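You operate a simulated robot arm through the tools that you are given. There is no shell and no other tool.

You run a simulated robot arm. Do the job below in one go: nothing can be reset, and whatever is moved stays where it is left.

Task
Take the wire brush on the press bench and put it away on the steel table. Stack the yellow box labelled "725" from the workbench on top of the yellow box labelled "753". Open the left bench drawer, take the grey tin and leave it in the inside of the left bench drawer and shut the drawer again. Put the steel block on the workbench away on the press bench. Open the upper middle door, put the red starter case from the back left corner of the workbench on the low shelf behind the upper middle door and shut the door again. Open the upper blue drawer. Do these in any order.

The check looks at the end state, three seconds after you hand in, the way a careful person would. Anything else that was tipped, shoved, dropped, spilled or broken makes it a failure.

Robot
A 7-joint arm with a two-finger parallel gripper on a trunk, on a base that drives. Base frame: it is fixed to the floor where the robot stands at the start and does not move with it; the origin is under the middle of the robot, x ahead of it, y to its left, z up. Lengths are in m, angles in degrees, forces in N, time in s.
With the tool pointing down near the work surface it reaches from about 0.26 to 0.7 m from the robot's upright axis, wherever it stands. Its first joint turns from -166.0 to 166.0 degrees. Places, roughly: grey tin (9x9x6 cm) [1.9, 1.7, 0.8]; inside of the left bench drawer [3.9, 0.3, 0.7]; left bench drawer [3.8, 0.2, 0.7]; low shelf behind the upper middle door [1.8, 4.7, 1.4]; press bench [4.2, -0.4, 0.9]; red starter case (7x7x7 cm) [1.6, 2.4, 0.8]; steel block [1.75, 2, 0.75]; steel table [-2.8, 0.8, 0.9]; upper blue drawer [-3.7, 2.7, 1]; upper middle door [1.9, 4.5, 1.8]; wire brush (11x5x6 cm) [4, 0.3, 0.9]; yellow box [1.75, 1.75, 0.75]. Payload 3.43 kg.
Tool frame: the origin (TCP) lies between the finger pads and is the grasp point; the fingertips stand 0.034 m ahead of it; z points along the fingers, y is the line along which they close. The gripper opens to 0.128 m. The fingers are 0.024 m wide and 0.012 m thick; the gripper's body (0.048 by 0.13 m) begins 0.096 m behind the TCP.
Orientation is that of the tool frame in the base frame, as [roll, pitch, yaw] about the fixed x, y, z axes, in that order (R = Rz(yaw) Ry(pitch) Rx(roll)). With the fingers straight down and closing along the base's y, the tool's x points along the base's -x, its y along +y and its z along -z.

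Tools
- The arm moves only by the tool move_arm. Its argument "series" is a list of rows, each a list of 7 numbers: the shift along the base's x, y, z in m, then the turn, a rotation vector about the base's x, y, z in rad, then the closure in counts, from 0 (fully open) to 255 (shut). In form: [[tx, ty, tz, wx, wy, wz, grip], ...]. A call has 1 to 20 rows; each row is the pose to reach, as a shift and turn from the pose commanded when the call began. Each row takes 0.2 s and may step no farther than 0.05 m and 8.6 degrees from the row before; otherwise, or with a gripper value out of range, the whole call is refused. A pose out of reach is approached as far as the arm can. The call stops where the force on the tool passes 40 N (or 10 N more than at its start, if that is more) or the arm is blocked; 0.2 s more then pass. Each finger travels about 0.108 m/s and halts on what it meets, pressing with about 22 N; the grip force reading is that of the motor and also rises with nothing between the fingers. The clock runs only during rows and for 0.2 s after the last one: add rows that repeat a pose to give the fingers time. It gives the time, the measured TCP pose, the force on the tool (base axes), the opening and the grip force at its end, in the units of the frame above (readings bear some noise), with the torque about the TCP (base axes, N m) and any sound that the robot's microphone picked up.
- Cameras (640 x 400 px; columns grow to the right, rows downward): "scene" is now at [0.0002, 0.1365, 1.4488]; the picture's right is [-0.06, -1.00, 0.00], its down [-0.54, 0.03, -0.84] and it looks along [0.84, -0.05, -0.54] (base axes); focal length 266 px, centre (320, 200). "wrist" rides on the gripper at [0.076, -0.011, -0.16] in the tool frame; the picture's right is [0.15, 0.99, 0.00], its down [-0.88, 0.13, -0.46] and it looks along [-0.45, 0.07, 0.89] (tool axes); focal length 234 px, centre (320, 200). There is no depth. A picture from a camera that has moved, and an enlarged one, comes with that camera's place and axes in the base frame and with its lens.
- camera(camera): a new picture of that camera. The clock stands still meanwhile.
- lift_body(by): slides the trunk up (or, below 0, down) by that many m; the arm and the scene camera ride with it, the base frame stays. It gives what a move gives, with no picture.
- base_move(legs): drives the robot by 1 to 6 legs, each [ahead, left, turn to the left] in m, m and degrees, along the robot's own axes; the way and the turn of a leg run together, so that a leg with both is an arc; at most 1.5 m and 180 degrees a leg. The arm and the cameras ride along, it lands a little off, and it stops where it bumps. It gives what a move gives.
- head_to(pan, tilt): turns the head with the scene camera to pan (to the left, within 86 degrees either way) and tilt (down, from -29 to 69), counted from straight ahead of the robot. It gives what a move gives.
- close_up(camera, box): a new picture of the part [left, top, right, bottom] of that camera's present view, enlarged. The clock stands still meanwhile.
- finish_job(): hands the job in; it is judged then, once.

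Nothing tells you exact positions but the pictures and the camera data. Unless the task says otherwise, let go and move clear before handing in.

The tools are called after "Request:" as a command line: name --pt "numbers of a row" for each row, then --argument value for the rest, lists and objects as JSON in quotes. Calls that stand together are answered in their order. move_arm: Moves the arm, as the interface text tells. Its arguments: {"type":"object","properties":{"series":{"type":"array","items":{"type":"array","items":{"type":"number"}}}},"required":["series"]} The other tools are called the same way: lift_body (by) slides the trunk up or down; base_move (legs) drives the base; head_to (pan, tilt) turns the head that bears the scene camera; camera (camera) takes a picture; close_up (camera, box) takes an enlarged picture of a part of a camera's view; finish_job () hands the job in.

At the start:

```text
clock: 0.0
tool_pos: [0.4111, -0.1059, 1.1602]
orientation: [180.0, 0.0, -180.0]
ft_force: [0.1, 0.1, 0.5]
wrist_torque: [0.02, 0.02, 0.0]
grip_width: 0.128
grasp_force: 0.0
trunk travel left (down, up): [-0.15, 0.174]
robot x, y, heading: [0.0004, -0.001, -0.0]
head pan, tilt: [-3.3, 32.8]
```

scene: 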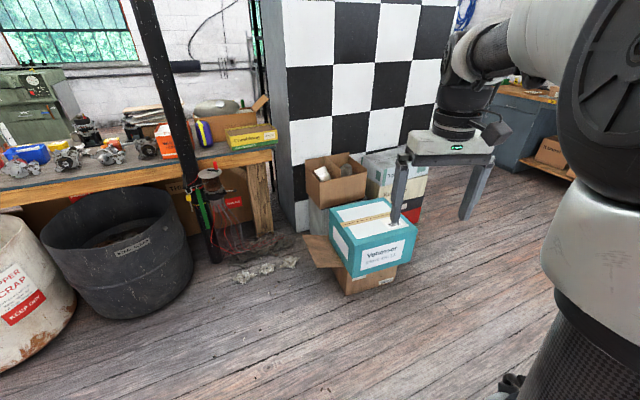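
wrist: 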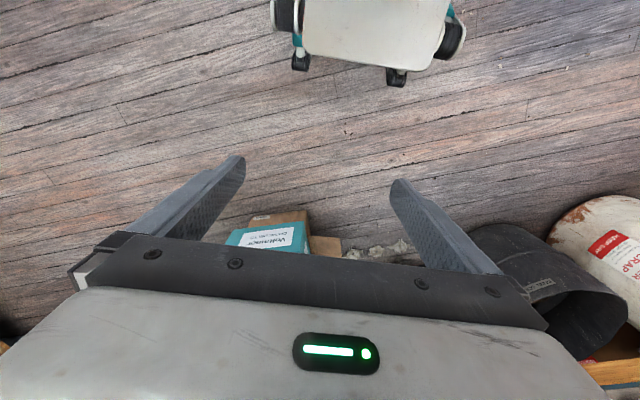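

I see a workshop: a workbench ahead-left, boxes and a checkered panel ahead. I'll look around first to find everything.

Request:
head_to --pan 50 --tilt 20

Request:
camera --camera "scene"

Request:
head_to --pan 0 --tilt 10

Request:
camera --camera "scene"

Request:
head_to --pan -60 --tilt 15

Request:
camera --camera "scene"

Request:
head_to --pan 86 --tilt 10

Request:
camera --camera "scene"

```text
clock: 1.2
tool_pos: [0.4094, -0.1051, 1.1605]
orientation: [-180.0, 0.1, 180.0]
ft_force: [0.5, 0.1, 0.1]
wrist_torque: [-0.01, 0.01, 0.03]
grip_width: 0.1282
grasp_force: 0.2
trunk travel left (down, up): [-0.15, 0.174]
robot x, y, heading: [-0.0005, 0.0004, -0.1]
head pan, tilt: [50.0, 20.0]
```

```text
taken
camera scene: at [-0.0289, 0.2129, 1.4693], right [0.77, -0.64, 0.0], down [-0.22, -0.26, -0.94], along [0.6, 0.72, -0.34], focal length 266 px, centre (320, 200)
```

scene: 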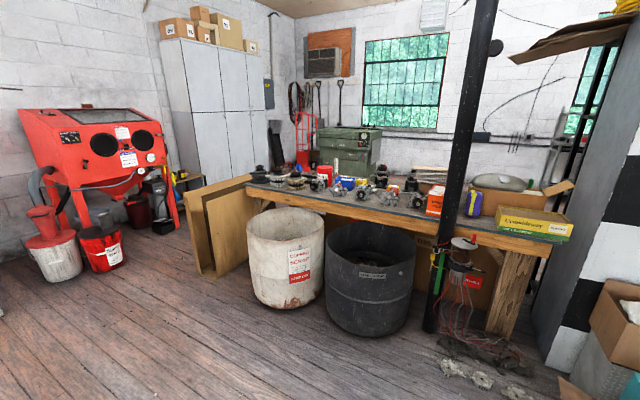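

```text
clock: 2.4
tool_pos: [0.41, -0.1054, 1.1597]
orientation: [-180.0, -0.1, -179.9]
ft_force: [0.2, -0.6, -0.7]
wrist_torque: [0.0, 0.0, 0.01]
grip_width: 0.128
grasp_force: 0.0
trunk travel left (down, up): [-0.15, 0.174]
robot x, y, heading: [-0.0011, 0.0006, 0.1]
head pan, tilt: [0.0, 10.0]
```

```text
taken
camera scene: at [0.0042, 0.1417, 1.4856], right [0.0, -1.0, 0.0], down [-0.17, 0.0, -0.98], along [0.98, 0.0, -0.17], focal length 266 px, centre (320, 200)
```

scene: 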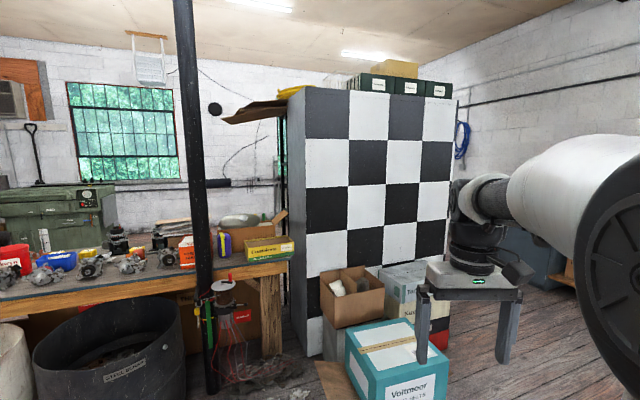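

```text
clock: 3.7
tool_pos: [0.4093, -0.1056, 1.159]
orientation: [179.9, 0.0, 180.0]
ft_force: [-0.1, 0.2, 0.0]
wrist_torque: [0.04, 0.0, -0.01]
grip_width: 0.1279
grasp_force: 0.0
trunk travel left (down, up): [-0.15, 0.174]
robot x, y, heading: [0.0029, -0.0033, 0.1]
head pan, tilt: [-60.0, 15.0]
```

```text
taken
camera scene: at [-0.042, 0.0607, 1.4775], right [-0.87, -0.5, 0.0], down [-0.13, 0.22, -0.97], along [0.48, -0.84, -0.26], focal length 266 px, centre (320, 200)
```

scene: 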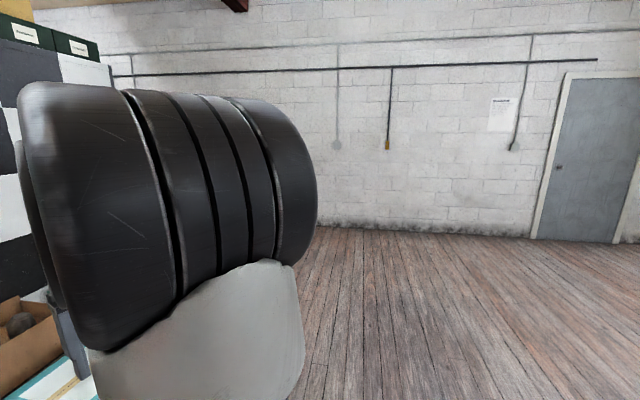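

```text
clock: 6.0
tool_pos: [0.4089, -0.1049, 1.1603]
orientation: [180.0, 0.1, 180.0]
ft_force: [-0.1, 0.1, 0.8]
wrist_torque: [0.03, 0.01, 0.0]
grip_width: 0.1281
grasp_force: 0.0
trunk travel left (down, up): [-0.15, 0.174]
robot x, y, heading: [0.0017, 0.0049, -0.1]
head pan, tilt: [85.9, 10.0]
```

```text
taken
camera scene: at [-0.0822, 0.2343, 1.4856], right [1.0, -0.07, 0.0], down [-0.01, -0.17, -0.98], along [0.07, 0.98, -0.17], focal length 266 px, centre (320, 200)
```

scene: 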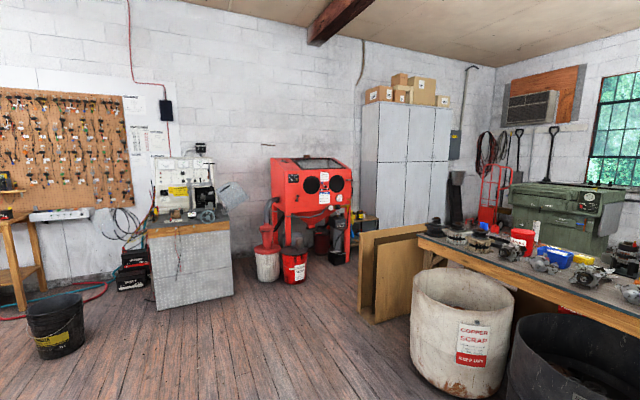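

The workbench runs ahead-left with bins in front of it. I'll zoom in on it from here to identify items.

Request:
head_to --pan 50 --tilt 20

Request:
close_up --camera "scene" --box '[240, 120, 420, 232]'

Request:
close_up --camera "scene" --box '[400, 140, 580, 252]'

Request:
close_up --camera "scene" --box '[130, 0, 330, 125]'

Request:
close_up --camera "scene" --box '[160, 160, 480, 360]'

```text
clock: 7.0
tool_pos: [0.4091, -0.1053, 1.1601]
orientation: [-180.0, 0.0, 180.0]
ft_force: [0.2, 0.1, -0.2]
wrist_torque: [-0.01, 0.02, 0.01]
grip_width: 0.1282
grasp_force: 0.0
trunk travel left (down, up): [-0.15, 0.174]
robot x, y, heading: [-0.0011, 0.0007, 0.5]
head pan, tilt: [50.0, 20.0]
```

```text
3.56 times, centred on (330, 176) of scene
camera zoom: at [-0.029, 0.213, 1.4693], right [0.77, -0.64, 0.0], down [-0.22, -0.26, -0.94], along [0.6, 0.72, -0.34], focal length 945 px, centre (284, 285)
```

zoom: 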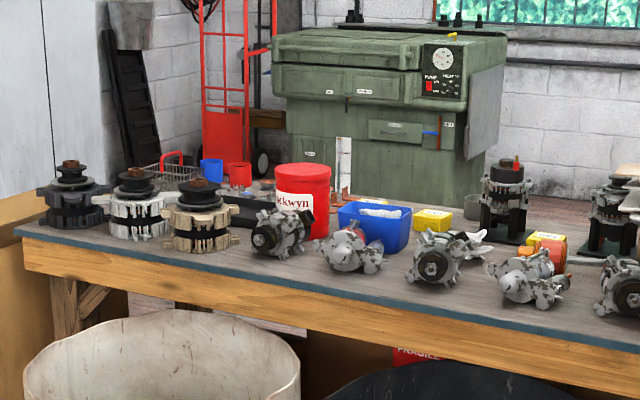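

```text
3.56 times, centred on (490, 196) of scene
camera zoom: at [-0.029, 0.213, 1.4693], right [0.77, -0.64, 0.0], down [-0.22, -0.26, -0.94], along [0.6, 0.72, -0.34], focal length 945 px, centre (-284, 214)
```

zoom: 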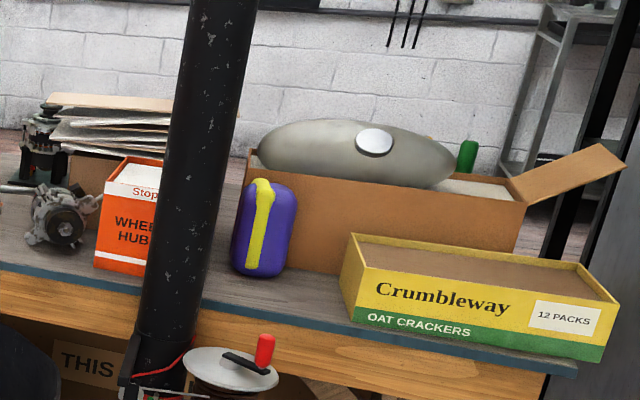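

```text
3.20 times, centred on (230, 62) of scene
camera zoom: at [-0.029, 0.213, 1.4693], right [0.77, -0.64, 0.0], down [-0.22, -0.26, -0.94], along [0.6, 0.72, -0.34], focal length 850 px, centre (608, 640)
```

zoom: 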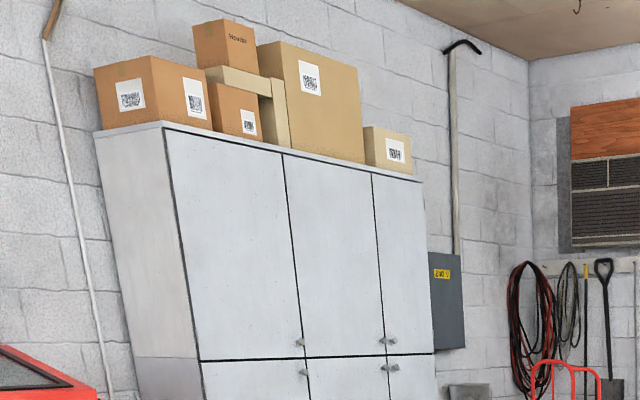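

```text
2.00 times, centred on (320, 260) of scene
camera zoom: at [-0.029, 0.213, 1.4693], right [0.77, -0.64, 0.0], down [-0.22, -0.26, -0.94], along [0.6, 0.72, -0.34], focal length 531 px, centre (320, 80)
```

zoom: 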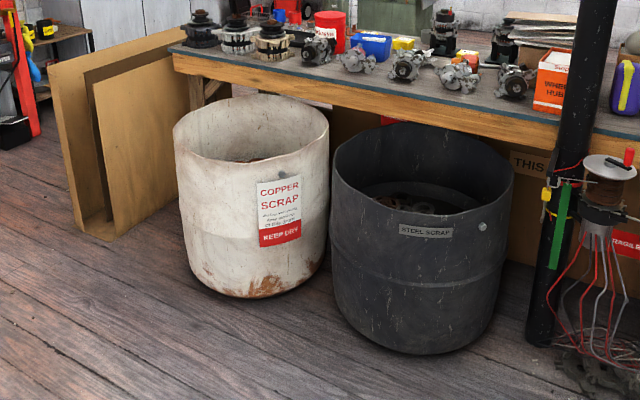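

The room is rotated about 17° from my base frame. I'll turn right to inspect the passage on the right of the checkered cabinet.

Request:
base_move --legs '[[0, 0, -73]]'

Request:
head_to --pan 30 --tilt 15

Request:
camera --camera "scene"

```text
clock: 10.7
tool_pos: [0.0158, -0.4233, 1.1601]
orientation: [180.0, 0.0, 106.6]
ft_force: [-0.3, 0.7, 0.0]
wrist_torque: [0.02, 0.02, 0.0]
grip_width: 0.1278
grasp_force: 0.1
trunk travel left (down, up): [-0.15, 0.174]
robot x, y, heading: [-0.0016, -0.0029, -73.2]
head pan, tilt: [50.0, 20.0]
```

```text
clock: 11.5
tool_pos: [0.0156, -0.4229, 1.1594]
orientation: [180.0, 0.0, 106.7]
ft_force: [-0.1, 0.3, 0.6]
wrist_torque: [0.02, -0.03, 0.01]
grip_width: 0.1279
grasp_force: 0.2
trunk travel left (down, up): [-0.15, 0.174]
robot x, y, heading: [0.0006, -0.0003, -73.3]
head pan, tilt: [30.0, 15.0]
```

```text
taken
camera scene: at [0.1776, 0.0637, 1.4774], right [-0.69, -0.73, 0.0], down [-0.19, 0.18, -0.97], along [0.7, -0.66, -0.26], focal length 266 px, centre (320, 200)
```

scene: 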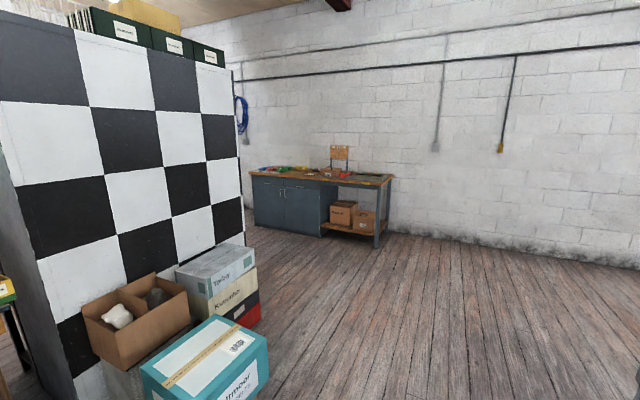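

The way right of the cabinet is open floor. I'll drive south 2.2 m, then turn left and look along the aisle.

Request:
base_move --legs '[[1.1, 0, 0], [1.1, 0, 0], [0, 0, 90], [0.8, 0, 0]]'

Request:
head_to --pan 20 --tilt 12

Request:
camera --camera "scene"

```text
clock: 30.2
tool_pos: [1.8082, -1.8814, 1.1606]
orientation: [179.9, 0.0, -163.7]
ft_force: [0.5, -0.6, 0.0]
wrist_torque: [0.0, 0.02, -0.02]
grip_width: 0.1281
grasp_force: 0.1
trunk travel left (down, up): [-0.15, 0.174]
robot x, y, heading: [1.3833, -1.8954, 16.0]
head pan, tilt: [30.0, 15.0]
```

```text
clock: 30.9
tool_pos: [1.8083, -1.8815, 1.1612]
orientation: [-180.0, 0.0, -163.7]
ft_force: [0.6, -0.9, 0.1]
wrist_torque: [-0.02, -0.03, 0.03]
grip_width: 0.1278
grasp_force: 0.1
trunk travel left (down, up): [-0.15, 0.174]
robot x, y, heading: [1.3849, -1.8899, 16.3]
head pan, tilt: [20.0, 12.0]
```

```text
taken
camera scene: at [1.336, -1.729, 1.4823], right [0.59, -0.81, 0.0], down [-0.17, -0.12, -0.98], along [0.79, 0.58, -0.21], focal length 266 px, centre (320, 200)
```

scene: 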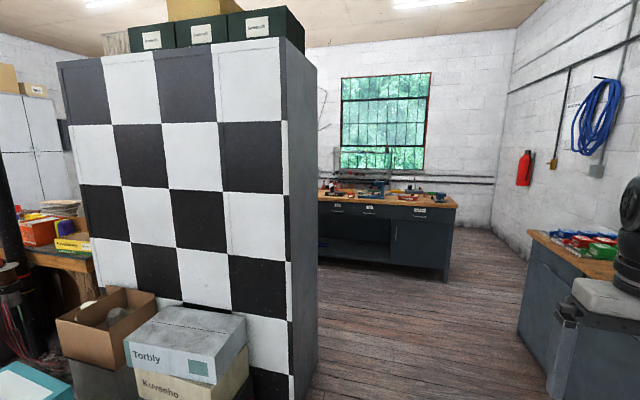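

The press bench with three drawers is ahead under the window. I'll drive on toward it.

Request:
base_move --legs '[[1.3, 0, 0], [0.5, 0.1, 0]]'

Request:
head_to --pan 20 --tilt 25

Request:
camera --camera "scene"

Request:
head_to --pan 80 --tilt 15

Request:
camera --camera "scene"

```text
clock: 40.0
tool_pos: [3.5008, -1.2955, 1.1602]
orientation: [180.0, 0.1, -164.4]
ft_force: [-0.4, 0.2, -0.7]
wrist_torque: [0.02, 0.02, 0.0]
grip_width: 0.128
grasp_force: 0.0
trunk travel left (down, up): [-0.15, 0.174]
robot x, y, heading: [3.0795, -1.3056, 15.9]
head pan, tilt: [20.0, 12.0]
```

```text
clock: 40.8
tool_pos: [3.5018, -1.2959, 1.1608]
orientation: [180.0, 0.0, -164.4]
ft_force: [0.0, 0.4, -0.4]
wrist_torque: [0.0, 0.02, 0.0]
grip_width: 0.1279
grasp_force: 0.1
trunk travel left (down, up): [-0.15, 0.174]
robot x, y, heading: [3.0775, -1.304, 15.5]
head pan, tilt: [20.0, 25.0]
```

```text
taken
camera scene: at [3.0301, -1.1384, 1.4613], right [0.58, -0.81, 0.0], down [-0.34, -0.25, -0.91], along [0.74, 0.53, -0.42], focal length 266 px, centre (320, 200)
```

scene: 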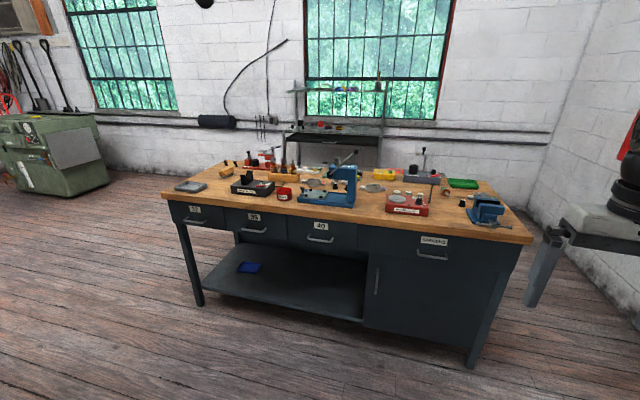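

```text
clock: 42.0
tool_pos: [3.5017, -1.2943, 1.16]
orientation: [180.0, 0.0, -164.3]
ft_force: [0.4, 0.6, 0.3]
wrist_torque: [0.0, 0.03, 0.02]
grip_width: 0.1279
grasp_force: 0.1
trunk travel left (down, up): [-0.15, 0.174]
robot x, y, heading: [3.0777, -1.3069, 15.5]
head pan, tilt: [80.0, 15.0]
```

```text
taken
camera scene: at [2.9461, -1.0992, 1.4774], right [1.0, 0.1, 0.0], down [0.03, -0.26, -0.97], along [-0.09, 0.96, -0.26], focal length 266 px, centre (320, 200)
```

scene: 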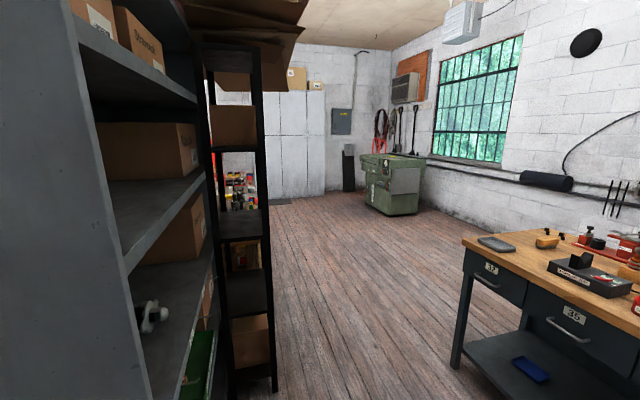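

The aisle behind is wide open and the press bench is right here. Zooming in for details of the bench items and drawers.

Request:
head_to --pan 20 --tilt 25

Request:
close_up --camera "scene" --box '[150, 140, 350, 265]'

Request:
close_up --camera "scene" --box '[340, 130, 540, 255]'

```text
clock: 43.4
tool_pos: [3.5017, -1.2954, 1.1611]
orientation: [-180.0, 0.0, -164.3]
ft_force: [0.3, 0.4, 0.1]
wrist_torque: [0.0, 0.01, -0.01]
grip_width: 0.1278
grasp_force: 0.1
trunk travel left (down, up): [-0.15, 0.174]
robot x, y, heading: [3.0792, -1.3033, 15.8]
head pan, tilt: [20.0, 25.0]
```

```text
3.20 times, centred on (250, 202) of scene
camera zoom: at [3.0301, -1.1384, 1.4612], right [0.58, -0.81, 0.0], down [-0.34, -0.25, -0.91], along [0.74, 0.53, -0.42], focal length 850 px, centre (544, 192)
```

zoom: 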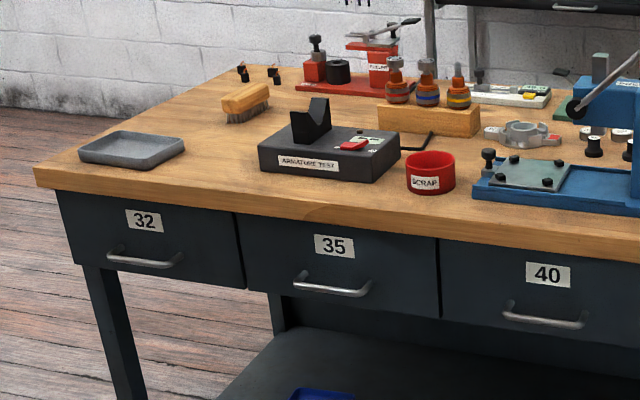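

```text
3.20 times, centred on (440, 192) of scene
camera zoom: at [3.0301, -1.1384, 1.4612], right [0.58, -0.81, 0.0], down [-0.34, -0.25, -0.91], along [0.74, 0.53, -0.42], focal length 850 px, centre (-64, 224)
```

zoom: 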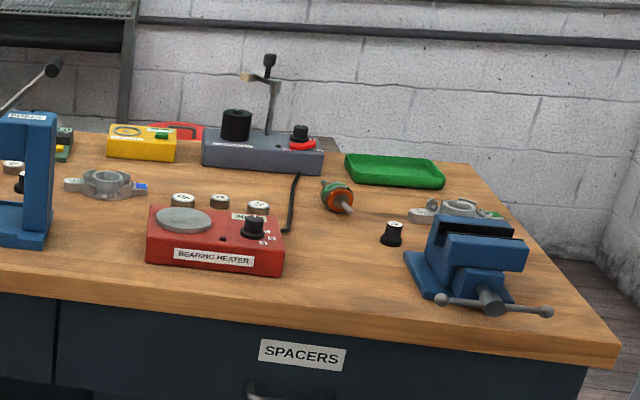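

I take the left bench drawer to be the one labelled 32, handle near (3.70, 0.21, 0.72). I'll move in front of it and look closely.

Request:
base_move --legs '[[0.33, 0, 0], [0, 1.2, 0]]'

Request:
head_to --pan 0 --tilt 45

Request:
camera --camera "scene"

Request:
head_to --pan 70 --tilt 25

Request:
camera --camera "scene"

```text
clock: 56.9
tool_pos: [3.4934, -0.0473, 1.161]
orientation: [-180.0, 0.1, -164.1]
ft_force: [0.2, 0.6, 0.2]
wrist_torque: [0.01, -0.01, -0.01]
grip_width: 0.1278
grasp_force: 0.0
trunk travel left (down, up): [-0.15, 0.174]
robot x, y, heading: [3.0695, -0.0604, 16.2]
head pan, tilt: [20.0, 25.0]
```

```text
clock: 57.8
tool_pos: [3.4928, -0.0467, 1.1601]
orientation: [-180.0, 0.1, -164.1]
ft_force: [-0.3, 0.1, 0.3]
wrist_torque: [0.0, 0.01, 0.02]
grip_width: 0.1282
grasp_force: 0.1
trunk travel left (down, up): [-0.15, 0.174]
robot x, y, heading: [3.0707, -0.0592, 16.1]
head pan, tilt: [0.0, 45.0]
```

```text
taken
camera scene: at [3.0245, 0.0752, 1.4307], right [0.28, -0.96, 0.0], down [-0.68, -0.2, -0.71], along [0.68, 0.2, -0.71], focal length 266 px, centre (320, 200)
```

scene: 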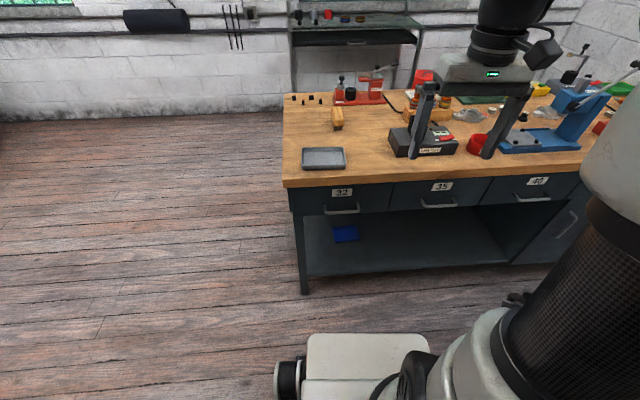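

```text
clock: 59.2
tool_pos: [3.4929, -0.0465, 1.1609]
orientation: [180.0, 0.1, -163.9]
ft_force: [0.2, 0.8, -0.1]
wrist_torque: [-0.01, 0.0, 0.01]
grip_width: 0.1278
grasp_force: 0.1
trunk travel left (down, up): [-0.15, 0.174]
robot x, y, heading: [3.0691, -0.062, 15.9]
head pan, tilt: [70.0, 25.0]
```

```text
taken
camera scene: at [2.9528, 0.1446, 1.4612], right [1.0, -0.07, 0.0], down [-0.03, -0.42, -0.91], along [0.06, 0.9, -0.42], focal length 266 px, centre (320, 200)
```

scene: 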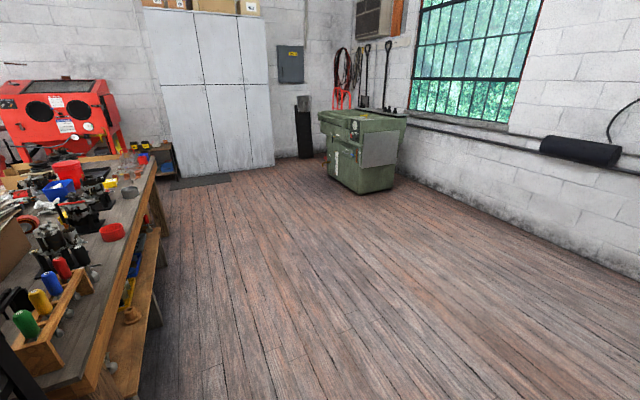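

Drawer 32 is right ahead, handle about (3.69, 0.19, 0.727). I'll zoom for an exact handle shape and bench orientation.

Request:
head_to --pan 0 --tilt 45

Request:
close_up --camera "scene" --box '[270, 80, 470, 205]'

Request:
close_up --camera "scene" --box '[270, 160, 430, 260]'

Request:
camera --camera "wrist"

```text
clock: 60.6
tool_pos: [3.4927, -0.0462, 1.1601]
orientation: [-180.0, 0.0, -164.0]
ft_force: [-1.1, -0.1, -0.5]
wrist_torque: [0.0, -0.04, 0.02]
grip_width: 0.128
grasp_force: 0.0
trunk travel left (down, up): [-0.15, 0.174]
robot x, y, heading: [3.0701, -0.0605, 16.2]
head pan, tilt: [0.0, 45.0]
```

```text
3.20 times, centred on (370, 142) of scene
camera zoom: at [3.0244, 0.0752, 1.4307], right [0.28, -0.96, 0.0], down [-0.68, -0.2, -0.71], along [0.68, 0.2, -0.71], focal length 850 px, centre (160, 384)
```

zoom: 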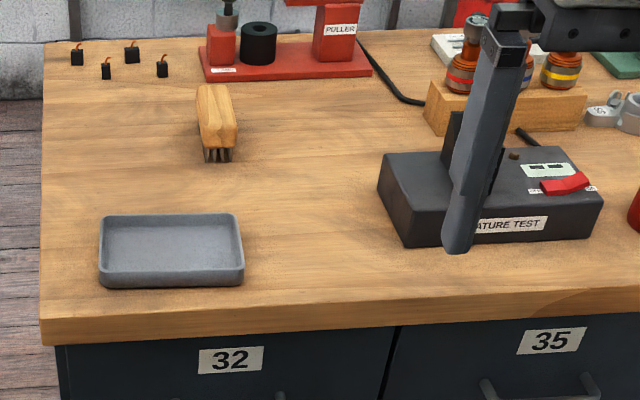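

```text
4.00 times, centred on (350, 210) of scene
camera zoom: at [3.0244, 0.0752, 1.4307], right [0.28, -0.96, 0.0], down [-0.68, -0.2, -0.71], along [0.68, 0.2, -0.71], focal length 1063 px, centre (200, 160)
```

zoom: 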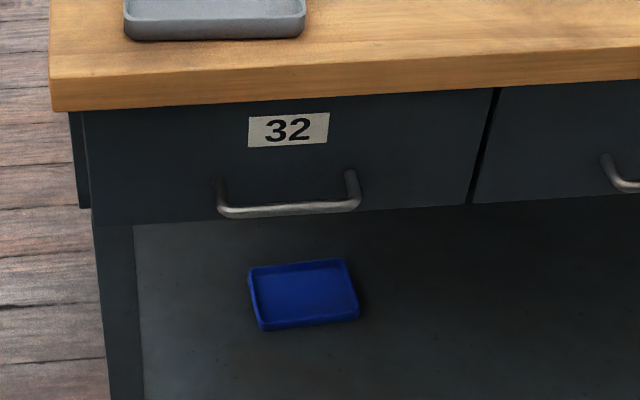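

```text
taken
camera wrist: at [3.4239, -0.0776, 1.3205], right [-0.41, 0.91, 0.0], down [0.81, 0.37, 0.46], along [0.42, 0.19, -0.89], focal length 234 px, centre (320, 200)
```

wrist: 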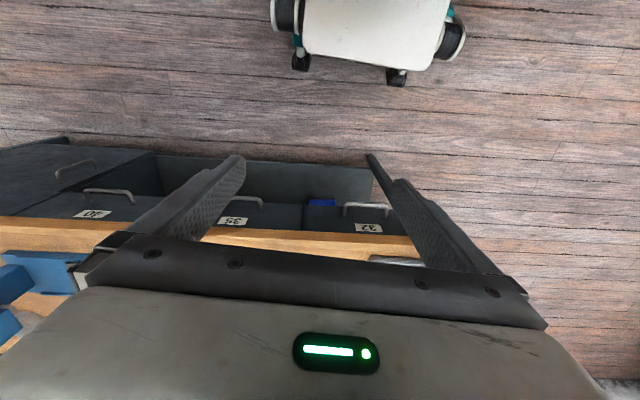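

The bench is rotated about 24.5° versus my frame, so I'll square up to it, then re-orient the tool to point forward with fingers closing vertically.

Request:
base_move --legs '[[0, 0, 8.3]]'

Request:
close_up --camera "scene" --box '[270, 100, 590, 300]'

```text
clock: 61.6
tool_pos: [3.4875, 0.0145, 1.1604]
orientation: [-180.0, 0.0, -155.6]
ft_force: [0.0, -0.4, 0.7]
wrist_torque: [-0.05, -0.01, -0.01]
grip_width: 0.1283
grasp_force: 0.1
trunk travel left (down, up): [-0.15, 0.174]
robot x, y, heading: [3.0709, -0.057, 24.2]
head pan, tilt: [0.0, 45.0]
```

```text
2.00 times, centred on (430, 200) of scene
camera zoom: at [3.0058, 0.0669, 1.4306], right [0.41, -0.91, 0.0], down [-0.64, -0.29, -0.71], along [0.64, 0.29, -0.71], focal length 531 px, centre (100, 200)
```

zoom: 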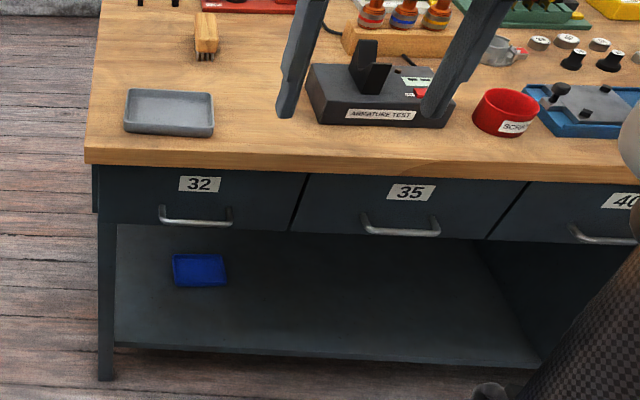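

The bench normal is about 21°; I'll correct the heading and turn the tool forward.

Request:
base_move --legs '[[0, 0, -3.3]]'

Request:
move_arm --pt "0 0 0 0.104 -0.0465 -0.0806 0" --pt "0 0 0 0.208 -0.093 -0.161 0" --pt "0 0 0 0.312 -0.14 -0.242 0" --pt "0 0 0 0.416 -0.186 -0.322 0" --pt "0 0 0 0.52 -0.233 -0.403 0" --pt "0 0 0 0.624 -0.279 -0.484 0" --pt "0 0 0 0.728 -0.326 -0.564 0" --pt "0 0 0 0.833 -0.372 -0.645 0" --pt "0 0 0 0.937 -0.419 -0.725 0" --pt "0 0 0 1.041 -0.465 -0.806 0" --pt "0 0 0 1.145 -0.512 -0.887 0" --pt "0 0 0 1.249 -0.558 -0.967 0" --pt "0 0 0 1.353 -0.605 -1.048 0" --pt "0 0 0 1.457 -0.651 -1.128 0" --pt "0 0 0 1.561 -0.698 -1.209 0"

Request:
camera --camera "scene"

Request:
camera --camera "wrist"

```text
clock: 62.5
tool_pos: [3.4915, -0.0101, 1.1612]
orientation: [180.0, 0.0, -159.0]
ft_force: [0.2, 0.3, 0.5]
wrist_torque: [0.01, -0.02, 0.05]
grip_width: 0.1279
grasp_force: 0.0
trunk travel left (down, up): [-0.15, 0.174]
robot x, y, heading: [3.0696, -0.0593, 21.0]
head pan, tilt: [0.0, 45.0]
```

```text
clock: 65.7
tool_pos: [3.5619, -0.0354, 1.1967]
orientation: [90.0, 0.1, 111.0]
ft_force: [-0.1, -0.3, 0.6]
wrist_torque: [-0.01, 0.01, 0.03]
grip_width: 0.1279
grasp_force: 0.1
out of reach, approached as far as the arm can: row 12, 13, 14, 15
trunk travel left (down, up): [-0.15, 0.174]
robot x, y, heading: [3.0668, -0.0576, 21.3]
head pan, tilt: [0.0, 45.0]
```

```text
taken
camera scene: at [3.013, 0.0705, 1.4306], right [0.36, -0.93, 0.0], down [-0.66, -0.25, -0.71], along [0.66, 0.25, -0.71], focal length 266 px, centre (320, 200)
```

scene: 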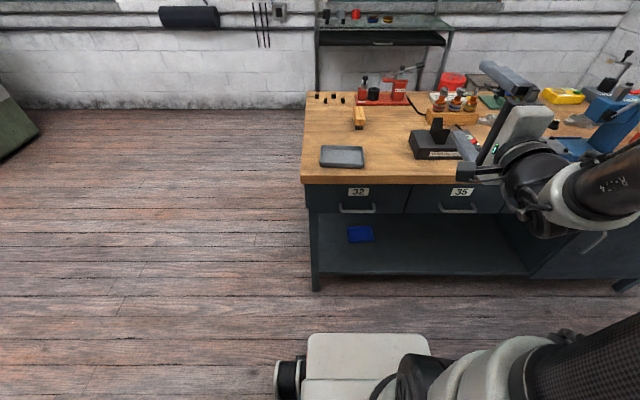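

```text
taken
camera wrist: at [3.3855, -0.0213, 1.1855], right [-0.05, 0.14, 0.99], down [-0.11, -0.98, 0.13], along [0.99, -0.1, 0.07], focal length 234 px, centre (320, 200)
```

wrist: 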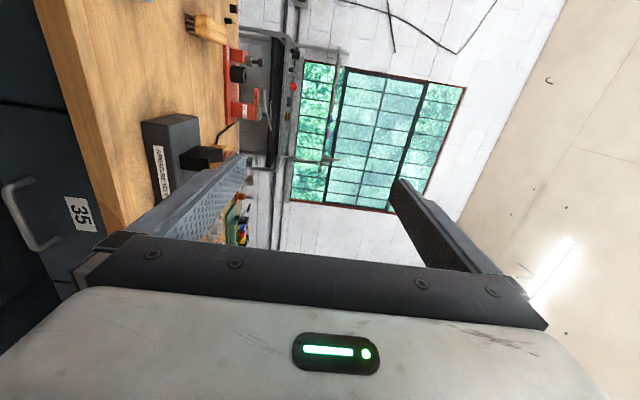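

The tool points forward now. I'll lower it in front of the drawer 32 handle, staying short of the bench.

Request:
move_arm --pt "-0.011 0.029 -0.02 0 0 0 0" --pt "-0.022 0.059 -0.05 0 0 0 0" --pt "-0.033 0.088 -0.09 0 0 0 0" --pt "-0.045 0.118 -0.13 0 0 0 0" --pt "-0.056 0.147 -0.17 0 0 0 0" --pt "-0.056 0.147 -0.21 0 0 0 0" --pt "-0.056 0.147 -0.25 0 0 0 0" --pt "-0.056 0.147 -0.29 0 0 0 0" --pt "-0.056 0.147 -0.33 0 0 0 0"

Request:
camera --camera "scene"

Request:
camera --camera "wrist"

```text
refused: row 3 steps farther than a row can; nothing moved
```

```text
taken
camera scene: at [3.013, 0.0705, 1.4306], right [0.36, -0.93, 0.0], down [-0.66, -0.25, -0.71], along [0.66, 0.25, -0.71], focal length 266 px, centre (320, 200)
```

scene: 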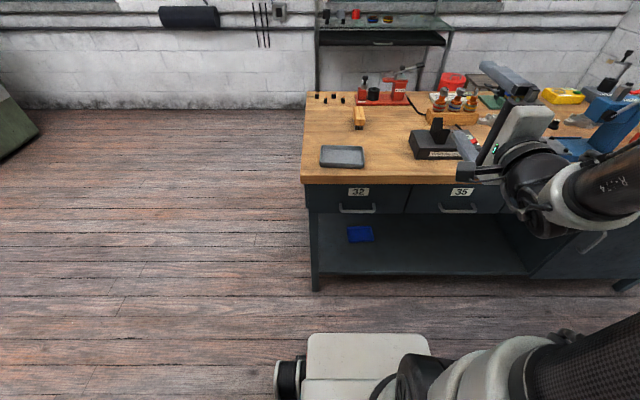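

```text
taken
camera wrist: at [3.3855, -0.0213, 1.1855], right [-0.05, 0.14, 0.99], down [-0.11, -0.98, 0.13], along [0.99, -0.1, 0.07], focal length 234 px, centre (320, 200)
```

wrist: 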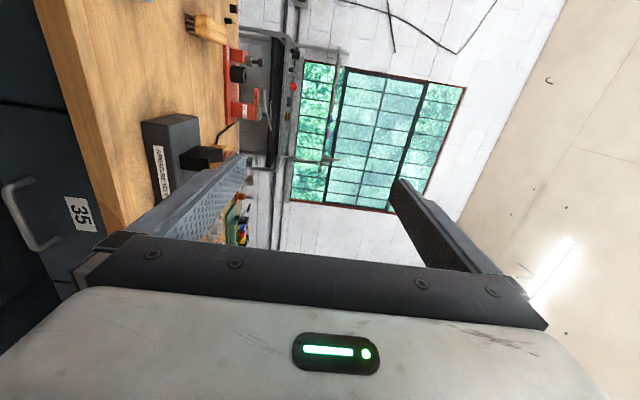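

Row step was too big; I'll retry with smaller steps.

Request:
move_arm --pt "0.005 0.03 -0.03 0 0 0 0" --pt "0.01 0.06 -0.06 0 0 0 0" --pt "0.015 0.09 -0.09 0 0 0 0" --pt "0.017 0.123 -0.12 0 0 0 0" --pt "0.017 0.123 -0.16 0 0 0 0" --pt "0.017 0.123 -0.2 0 0 0 0" --pt "0.017 0.123 -0.24 0 0 0 0" --pt "0.017 0.123 -0.28 0 0 0 0"

Request:
camera --camera "scene"

Request:
camera --camera "wrist"

```text
clock: 67.5
tool_pos: [3.5768, 0.0862, 0.9171]
orientation: [90.0, 0.1, 110.9]
ft_force: [-0.5, 0.1, -0.7]
wrist_torque: [-0.01, 0.0, 0.02]
grip_width: 0.128
grasp_force: 0.1
out of reach, approached as far as the arm can: row 1, 2, 3, 4, 5
trunk travel left (down, up): [-0.15, 0.174]
robot x, y, heading: [3.0672, -0.0618, 21.1]
head pan, tilt: [0.0, 45.0]
```

```text
taken
camera scene: at [3.0128, 0.0703, 1.4307], right [0.36, -0.93, 0.0], down [-0.66, -0.25, -0.71], along [0.66, 0.25, -0.71], focal length 266 px, centre (320, 200)
```

scene: 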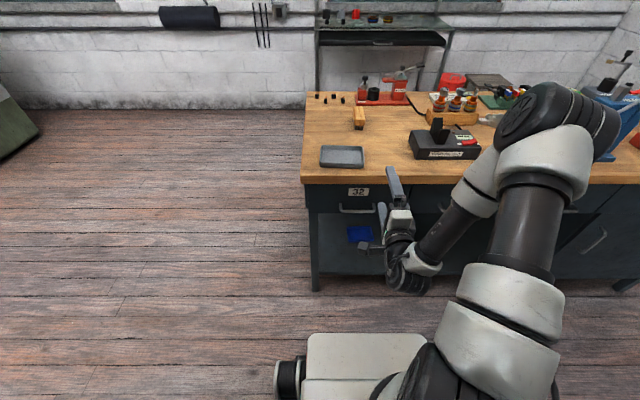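

```text
taken
camera wrist: at [3.4019, 0.1012, 0.906], right [-0.05, 0.14, 0.99], down [-0.11, -0.98, 0.13], along [0.99, -0.1, 0.07], focal length 234 px, centre (320, 200)
```

wrist: 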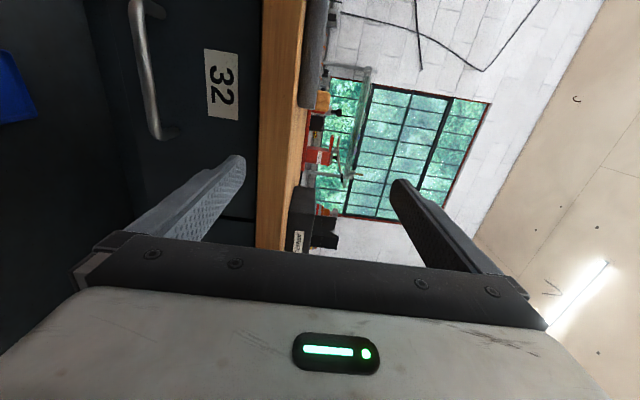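

The handle reads at about z 0.722. I'll lower to its height and shift left about 5 cm, then check.

Request:
move_arm --pt "-0.005 0.013 -0.03 0 0 0 0" --pt "-0.01 0.026 -0.07 0 0 0 0" --pt "-0.015 0.039 -0.11 0 0 0 0" --pt "-0.02 0.051 -0.15 0 0 0 0" --pt "-0.02 0.051 -0.195 0 0 0 0"

Request:
camera --camera "scene"

Request:
camera --camera "wrist"

```text
clock: 68.7
tool_pos: [3.5573, 0.1355, 0.7212]
orientation: [90.0, 0.1, 110.9]
ft_force: [0.2, 0.0, 0.0]
wrist_torque: [-0.01, 0.0, 0.0]
grip_width: 0.1278
grasp_force: 0.1
trunk travel left (down, up): [-0.15, 0.174]
robot x, y, heading: [3.0688, -0.0604, 21.0]
head pan, tilt: [0.0, 45.0]
```

```text
taken
camera scene: at [3.0129, 0.0705, 1.4307], right [0.36, -0.93, 0.0], down [-0.66, -0.25, -0.71], along [0.66, 0.25, -0.71], focal length 266 px, centre (320, 200)
```

scene: 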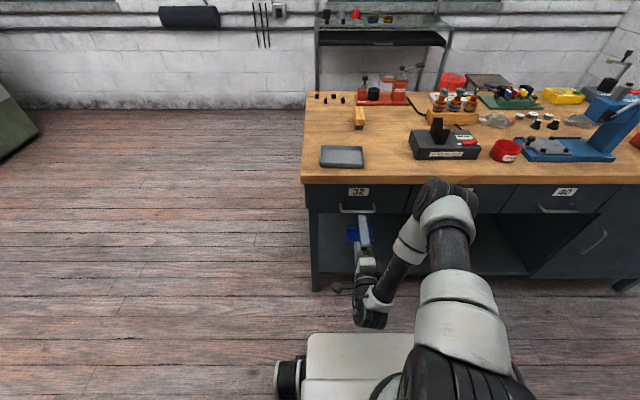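

```text
taken
camera wrist: at [3.3813, 0.1515, 0.711], right [-0.05, 0.14, 0.99], down [-0.11, -0.98, 0.13], along [0.99, -0.1, 0.07], focal length 234 px, centre (320, 200)
```

wrist: 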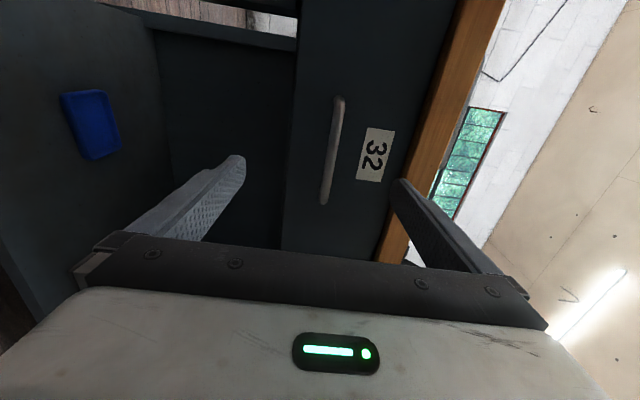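

Handle lies about 1.3 cm above the tool line; I'll raise slightly and advance 10.5 cm so the fingers straddle it.

Request:
move_arm --pt "0.0 0.0 0.013 0 0 0 0" --pt "0.033 0.0125 0.013 0 0 0 0" --pt "0.065 0.025 0.013 0 0 0 0" --pt "0.098 0.0375 0.013 0 0 0 0"

Request:
camera --camera "wrist"

Request:
close_up --camera "scene" --box '[300, 170, 460, 270]'

```text
clock: 69.7
tool_pos: [3.6556, 0.1739, 0.7343]
orientation: [90.1, 0.2, 110.8]
ft_force: [-0.5, 1.6, 0.2]
wrist_torque: [0.0, -0.02, 0.01]
grip_width: 0.1282
grasp_force: 0.0
trunk travel left (down, up): [-0.15, 0.174]
robot x, y, heading: [3.0753, -0.0577, 20.9]
head pan, tilt: [0.0, 45.0]
```

```text
taken
camera wrist: at [3.4804, 0.19, 0.7239], right [-0.05, 0.14, 0.99], down [-0.11, -0.98, 0.13], along [0.99, -0.1, 0.07], focal length 234 px, centre (320, 200)
```

wrist: 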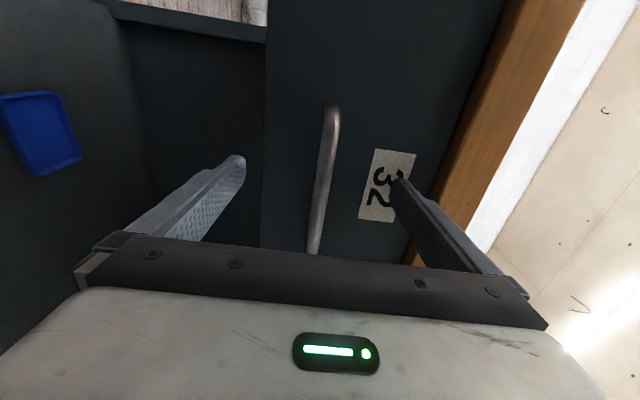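

```text
4.00 times, centred on (380, 220) of scene
camera zoom: at [3.013, 0.0704, 1.4306], right [0.36, -0.93, 0.0], down [-0.66, -0.25, -0.71], along [0.66, 0.25, -0.71], focal length 1063 px, centre (80, 120)
```

zoom: 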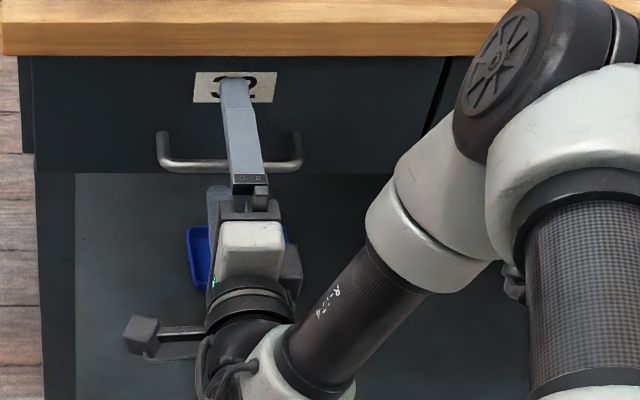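

The bar sits right between the fingertips; I'll advance another 2.4 cm and close.

Request:
move_arm --pt "0.011 0.0043 0.0 0 0 0 0" --pt "0.0225 0.0086 0.0 0 0 0 0" --pt "0.0225 0.0086 0.0 0 0 0 120" --pt "0.0225 0.0086 0.0 0 0 0 200" --pt "0.0225 0.0086 0.0 0 0 0 255" --pt "0.0225 0.0086 0.0 0 0 0 255" --pt "0.0225 0.0086 0.0 0 0 0 255"

Request:
camera --camera "wrist"

```text
clock: 70.0
tool_pos: [3.6581, 0.1747, 0.7332]
orientation: [90.1, 0.2, 110.9]
ft_force: [-13.2, -5.8, 4.5]
wrist_torque: [0.54, -0.99, 0.12]
grip_width: 0.1278
grasp_force: 0.0
trunk travel left (down, up): [-0.15, 0.174]
robot x, y, heading: [3.0712, -0.0596, 20.9]
head pan, tilt: [0.0, 45.0]
stopped in row 1: the force on the tool passed its limit at 52 N (the readings are from after the stop); the commanded pose is now the measured one
```

```text
taken
camera wrist: at [3.4824, 0.1907, 0.7229], right [-0.05, 0.14, 0.99], down [-0.11, -0.98, 0.13], along [0.99, -0.1, 0.07], focal length 234 px, centre (320, 200)
```

wrist: 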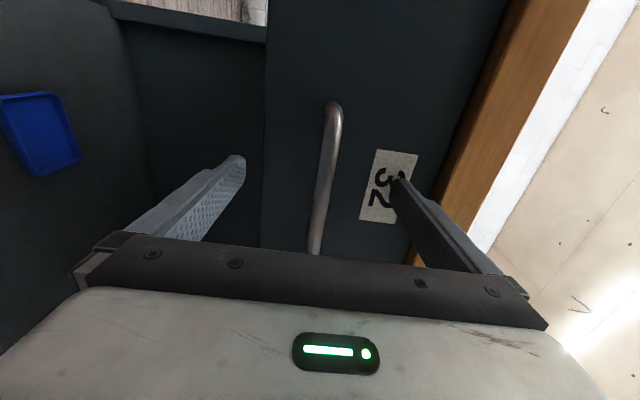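

The fingertips touched the drawer face; I'll back off 5 mm and close on the bar.

Request:
move_arm --pt "-0.005 -0.0018 0.0 0 0 0 0" --pt "-0.005 -0.0018 0.0 0 0 0 100" --pt "-0.005 -0.0018 0.0 0 0 0 180" --pt "-0.005 -0.0018 0.0 0 0 0 255" --pt "-0.005 -0.0018 0.0 0 0 0 255" --pt "-0.005 -0.0018 0.0 0 0 0 255"

Request:
camera --camera "wrist"

Request:
close_up --camera "scene" --box '[300, 170, 460, 270]'

```text
clock: 71.4
tool_pos: [3.654, 0.1743, 0.7353]
orientation: [89.8, 0.1, 110.9]
ft_force: [0.7, -0.1, 14.8]
wrist_torque: [0.22, 0.12, -0.06]
grip_width: 0.0116
grasp_force: 45.2
trunk travel left (down, up): [-0.15, 0.174]
robot x, y, heading: [3.0663, -0.0609, 20.9]
head pan, tilt: [0.0, 45.0]
```

```text
taken
camera wrist: at [3.4792, 0.1896, 0.7237], right [-0.06, 0.14, 0.99], down [-0.11, -0.98, 0.13], along [0.99, -0.1, 0.07], focal length 234 px, centre (320, 200)
```

wrist: 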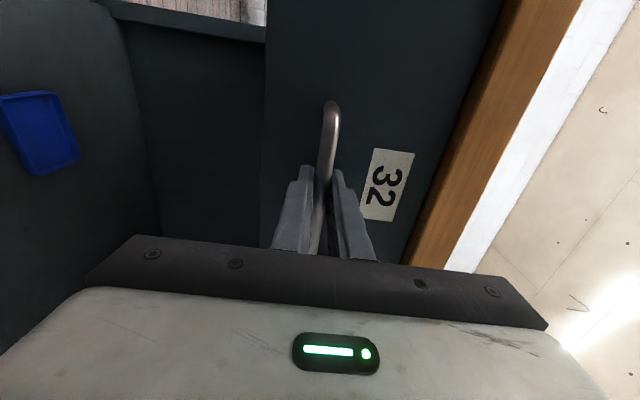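

```text
4.00 times, centred on (380, 220) of scene
camera zoom: at [3.0117, 0.0699, 1.4308], right [0.36, -0.93, 0.0], down [-0.66, -0.25, -0.71], along [0.66, 0.25, -0.71], focal length 1063 px, centre (80, 120)
```

zoom: 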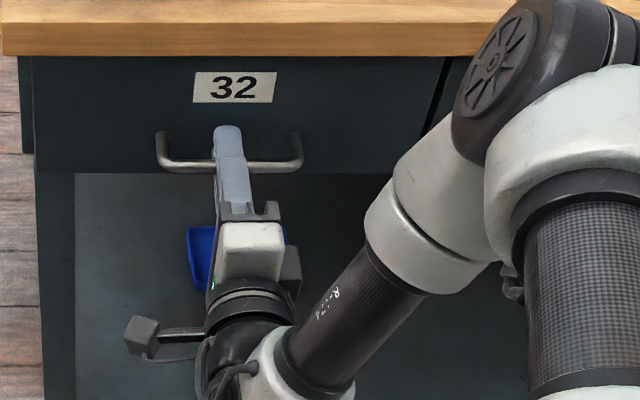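

The bar is gripped. Pulling the drawer out now.

Request:
move_arm --pt "0 0 0.003 0 0 0 255" --pt "-0.023 -0.009 0.003 0 0 0 255" --pt "-0.047 -0.018 0.003 0 0 0 255" --pt "-0.07 -0.027 0.003 0 0 0 255" --pt "-0.093 -0.036 0.003 0 0 0 255"

Request:
camera --camera "scene"

```text
clock: 72.6
tool_pos: [3.5595, 0.1394, 0.7351]
orientation: [90.1, 0.2, 111.0]
ft_force: [-1.9, -0.7, 5.5]
wrist_torque: [0.15, 0.27, 0.23]
grip_width: 0.0118
grasp_force: 45.2
trunk travel left (down, up): [-0.15, 0.174]
robot x, y, heading: [3.0711, -0.0603, 20.7]
head pan, tilt: [0.0, 45.0]
```

```text
taken
camera scene: at [3.012, 0.07, 1.4307], right [0.36, -0.93, 0.0], down [-0.66, -0.25, -0.71], along [0.66, 0.25, -0.71], focal length 266 px, centre (320, 200)
```

scene: 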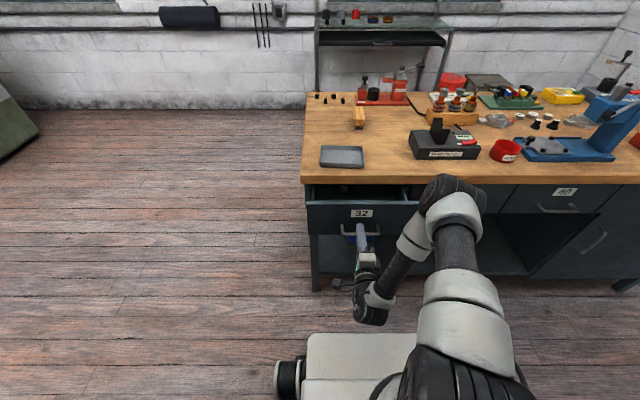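

The drawer slides easily; pulling further.

Request:
move_arm --pt "-0.023 -0.009 0.0 0 0 0 255" --pt "-0.047 -0.018 0.0 0 0 0 255" --pt "-0.07 -0.027 0.0 0 0 0 255" --pt "-0.093 -0.036 0.0 0 0 0 255"

Request:
camera --camera "scene"

```text
clock: 73.6
tool_pos: [3.466, 0.1024, 0.7345]
orientation: [90.3, 0.1, 110.9]
ft_force: [-2.2, 1.4, -1.0]
wrist_torque: [0.19, 0.28, -0.69]
grip_width: 0.0117
grasp_force: 44.4
trunk travel left (down, up): [-0.15, 0.174]
robot x, y, heading: [3.0723, -0.0621, 20.9]
head pan, tilt: [0.0, 45.0]
```

```text
taken
camera scene: at [3.0125, 0.0705, 1.4306], right [0.36, -0.93, 0.0], down [-0.66, -0.25, -0.71], along [0.66, 0.25, -0.71], focal length 266 px, centre (320, 200)
```

scene: 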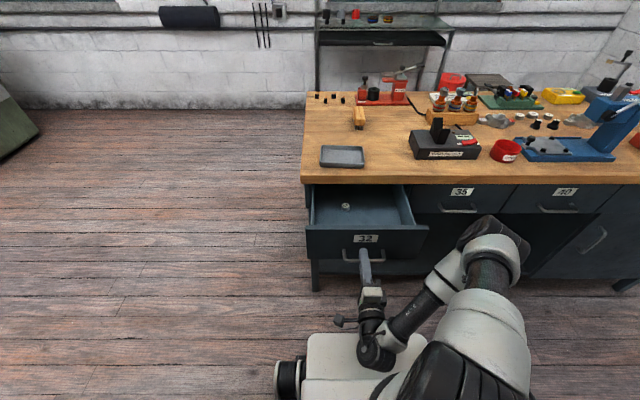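

Drawer is open about 20 cm. I'll release the handle and back off.

Request:
move_arm --pt "0 0 0.0 0 0 0 120" --pt "0 0 0 0 0 0 60" --pt "0 0 0 0 0 0 60" --pt "-0.014 -0.005 0.0 0 0 0 60" --pt "-0.028 -0.011 0.0 0 0 0 60" --pt "-0.042 -0.016 0.0 0 0 0 60" --pt "-0.056 -0.021 0.0 0 0 0 60"

Request:
close_up --camera "scene" --box '[300, 170, 460, 270]'

```text
clock: 75.2
tool_pos: [3.4122, 0.081, 0.7368]
orientation: [90.0, 0.2, 110.9]
ft_force: [-0.4, 0.4, 0.1]
wrist_torque: [0.02, 0.0, -0.02]
grip_width: 0.0976
grasp_force: 0.1
trunk travel left (down, up): [-0.15, 0.174]
robot x, y, heading: [3.0675, -0.0561, 20.8]
head pan, tilt: [0.0, 45.0]
```

```text
4.00 times, centred on (380, 220) of scene
camera zoom: at [3.0128, 0.0704, 1.4306], right [0.36, -0.93, 0.0], down [-0.66, -0.25, -0.71], along [0.66, 0.25, -0.71], focal length 1063 px, centre (80, 120)
```

zoom: 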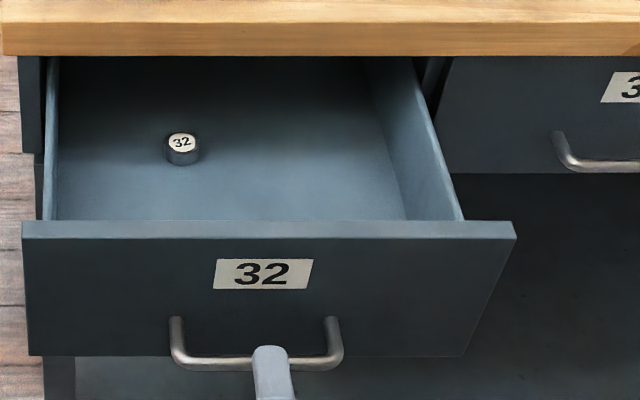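

Drawer 32 is open with the handle released. I'll slide the base left clear of the drawer, then raise the arm and turn the tool down again.

Request:
base_move --legs '[[0, 0.8, 0]]'

Request:
move_arm --pt "0.028 0.011 0.04 0 0 0 60" --pt "0.056 0.021 0.08 0 0 0 60" --pt "0.084 0.032 0.12 0 0 0 60" --pt "0.112 0.043 0.16 0 0 0 60" --pt "0.14 0.054 0.2 0 0 0 60" --pt "0.14 0.054 0.24 0 0 0 60" --pt "0.14 0.054 0.28 0 0 0 60" --pt "0.14 0.054 0.32 0 0 0 60" --pt "0.14 0.054 0.36 0 0 0 60" --pt "0.14 0.054 0.4 0 0 0 0" --pt "0.14 0.054 0.42 0 0 0 0"

```text
clock: 83.3
tool_pos: [3.125, 0.828, 0.735]
orientation: [90.1, 0.1, 111.0]
ft_force: [0.4, 0.1, 0.6]
wrist_torque: [-0.03, 0.01, -0.02]
grip_width: 0.0978
grasp_force: 0.1
trunk travel left (down, up): [-0.15, 0.174]
robot x, y, heading: [2.7806, 0.6889, 21.0]
head pan, tilt: [0.0, 45.0]
```

```text
clock: 85.7
tool_pos: [3.2849, 0.8779, 1.0409]
orientation: [86.8, 0.2, 111.4]
ft_force: [0.4, 0.5, -0.6]
wrist_torque: [-0.02, 0.01, 0.02]
grip_width: 0.1281
grasp_force: 0.0
out of reach, approached as far as the arm can: row 7, 8, 9, 10, 11
trunk travel left (down, up): [-0.15, 0.174]
robot x, y, heading: [2.7814, 0.6898, 21.1]
head pan, tilt: [0.0, 45.0]
```

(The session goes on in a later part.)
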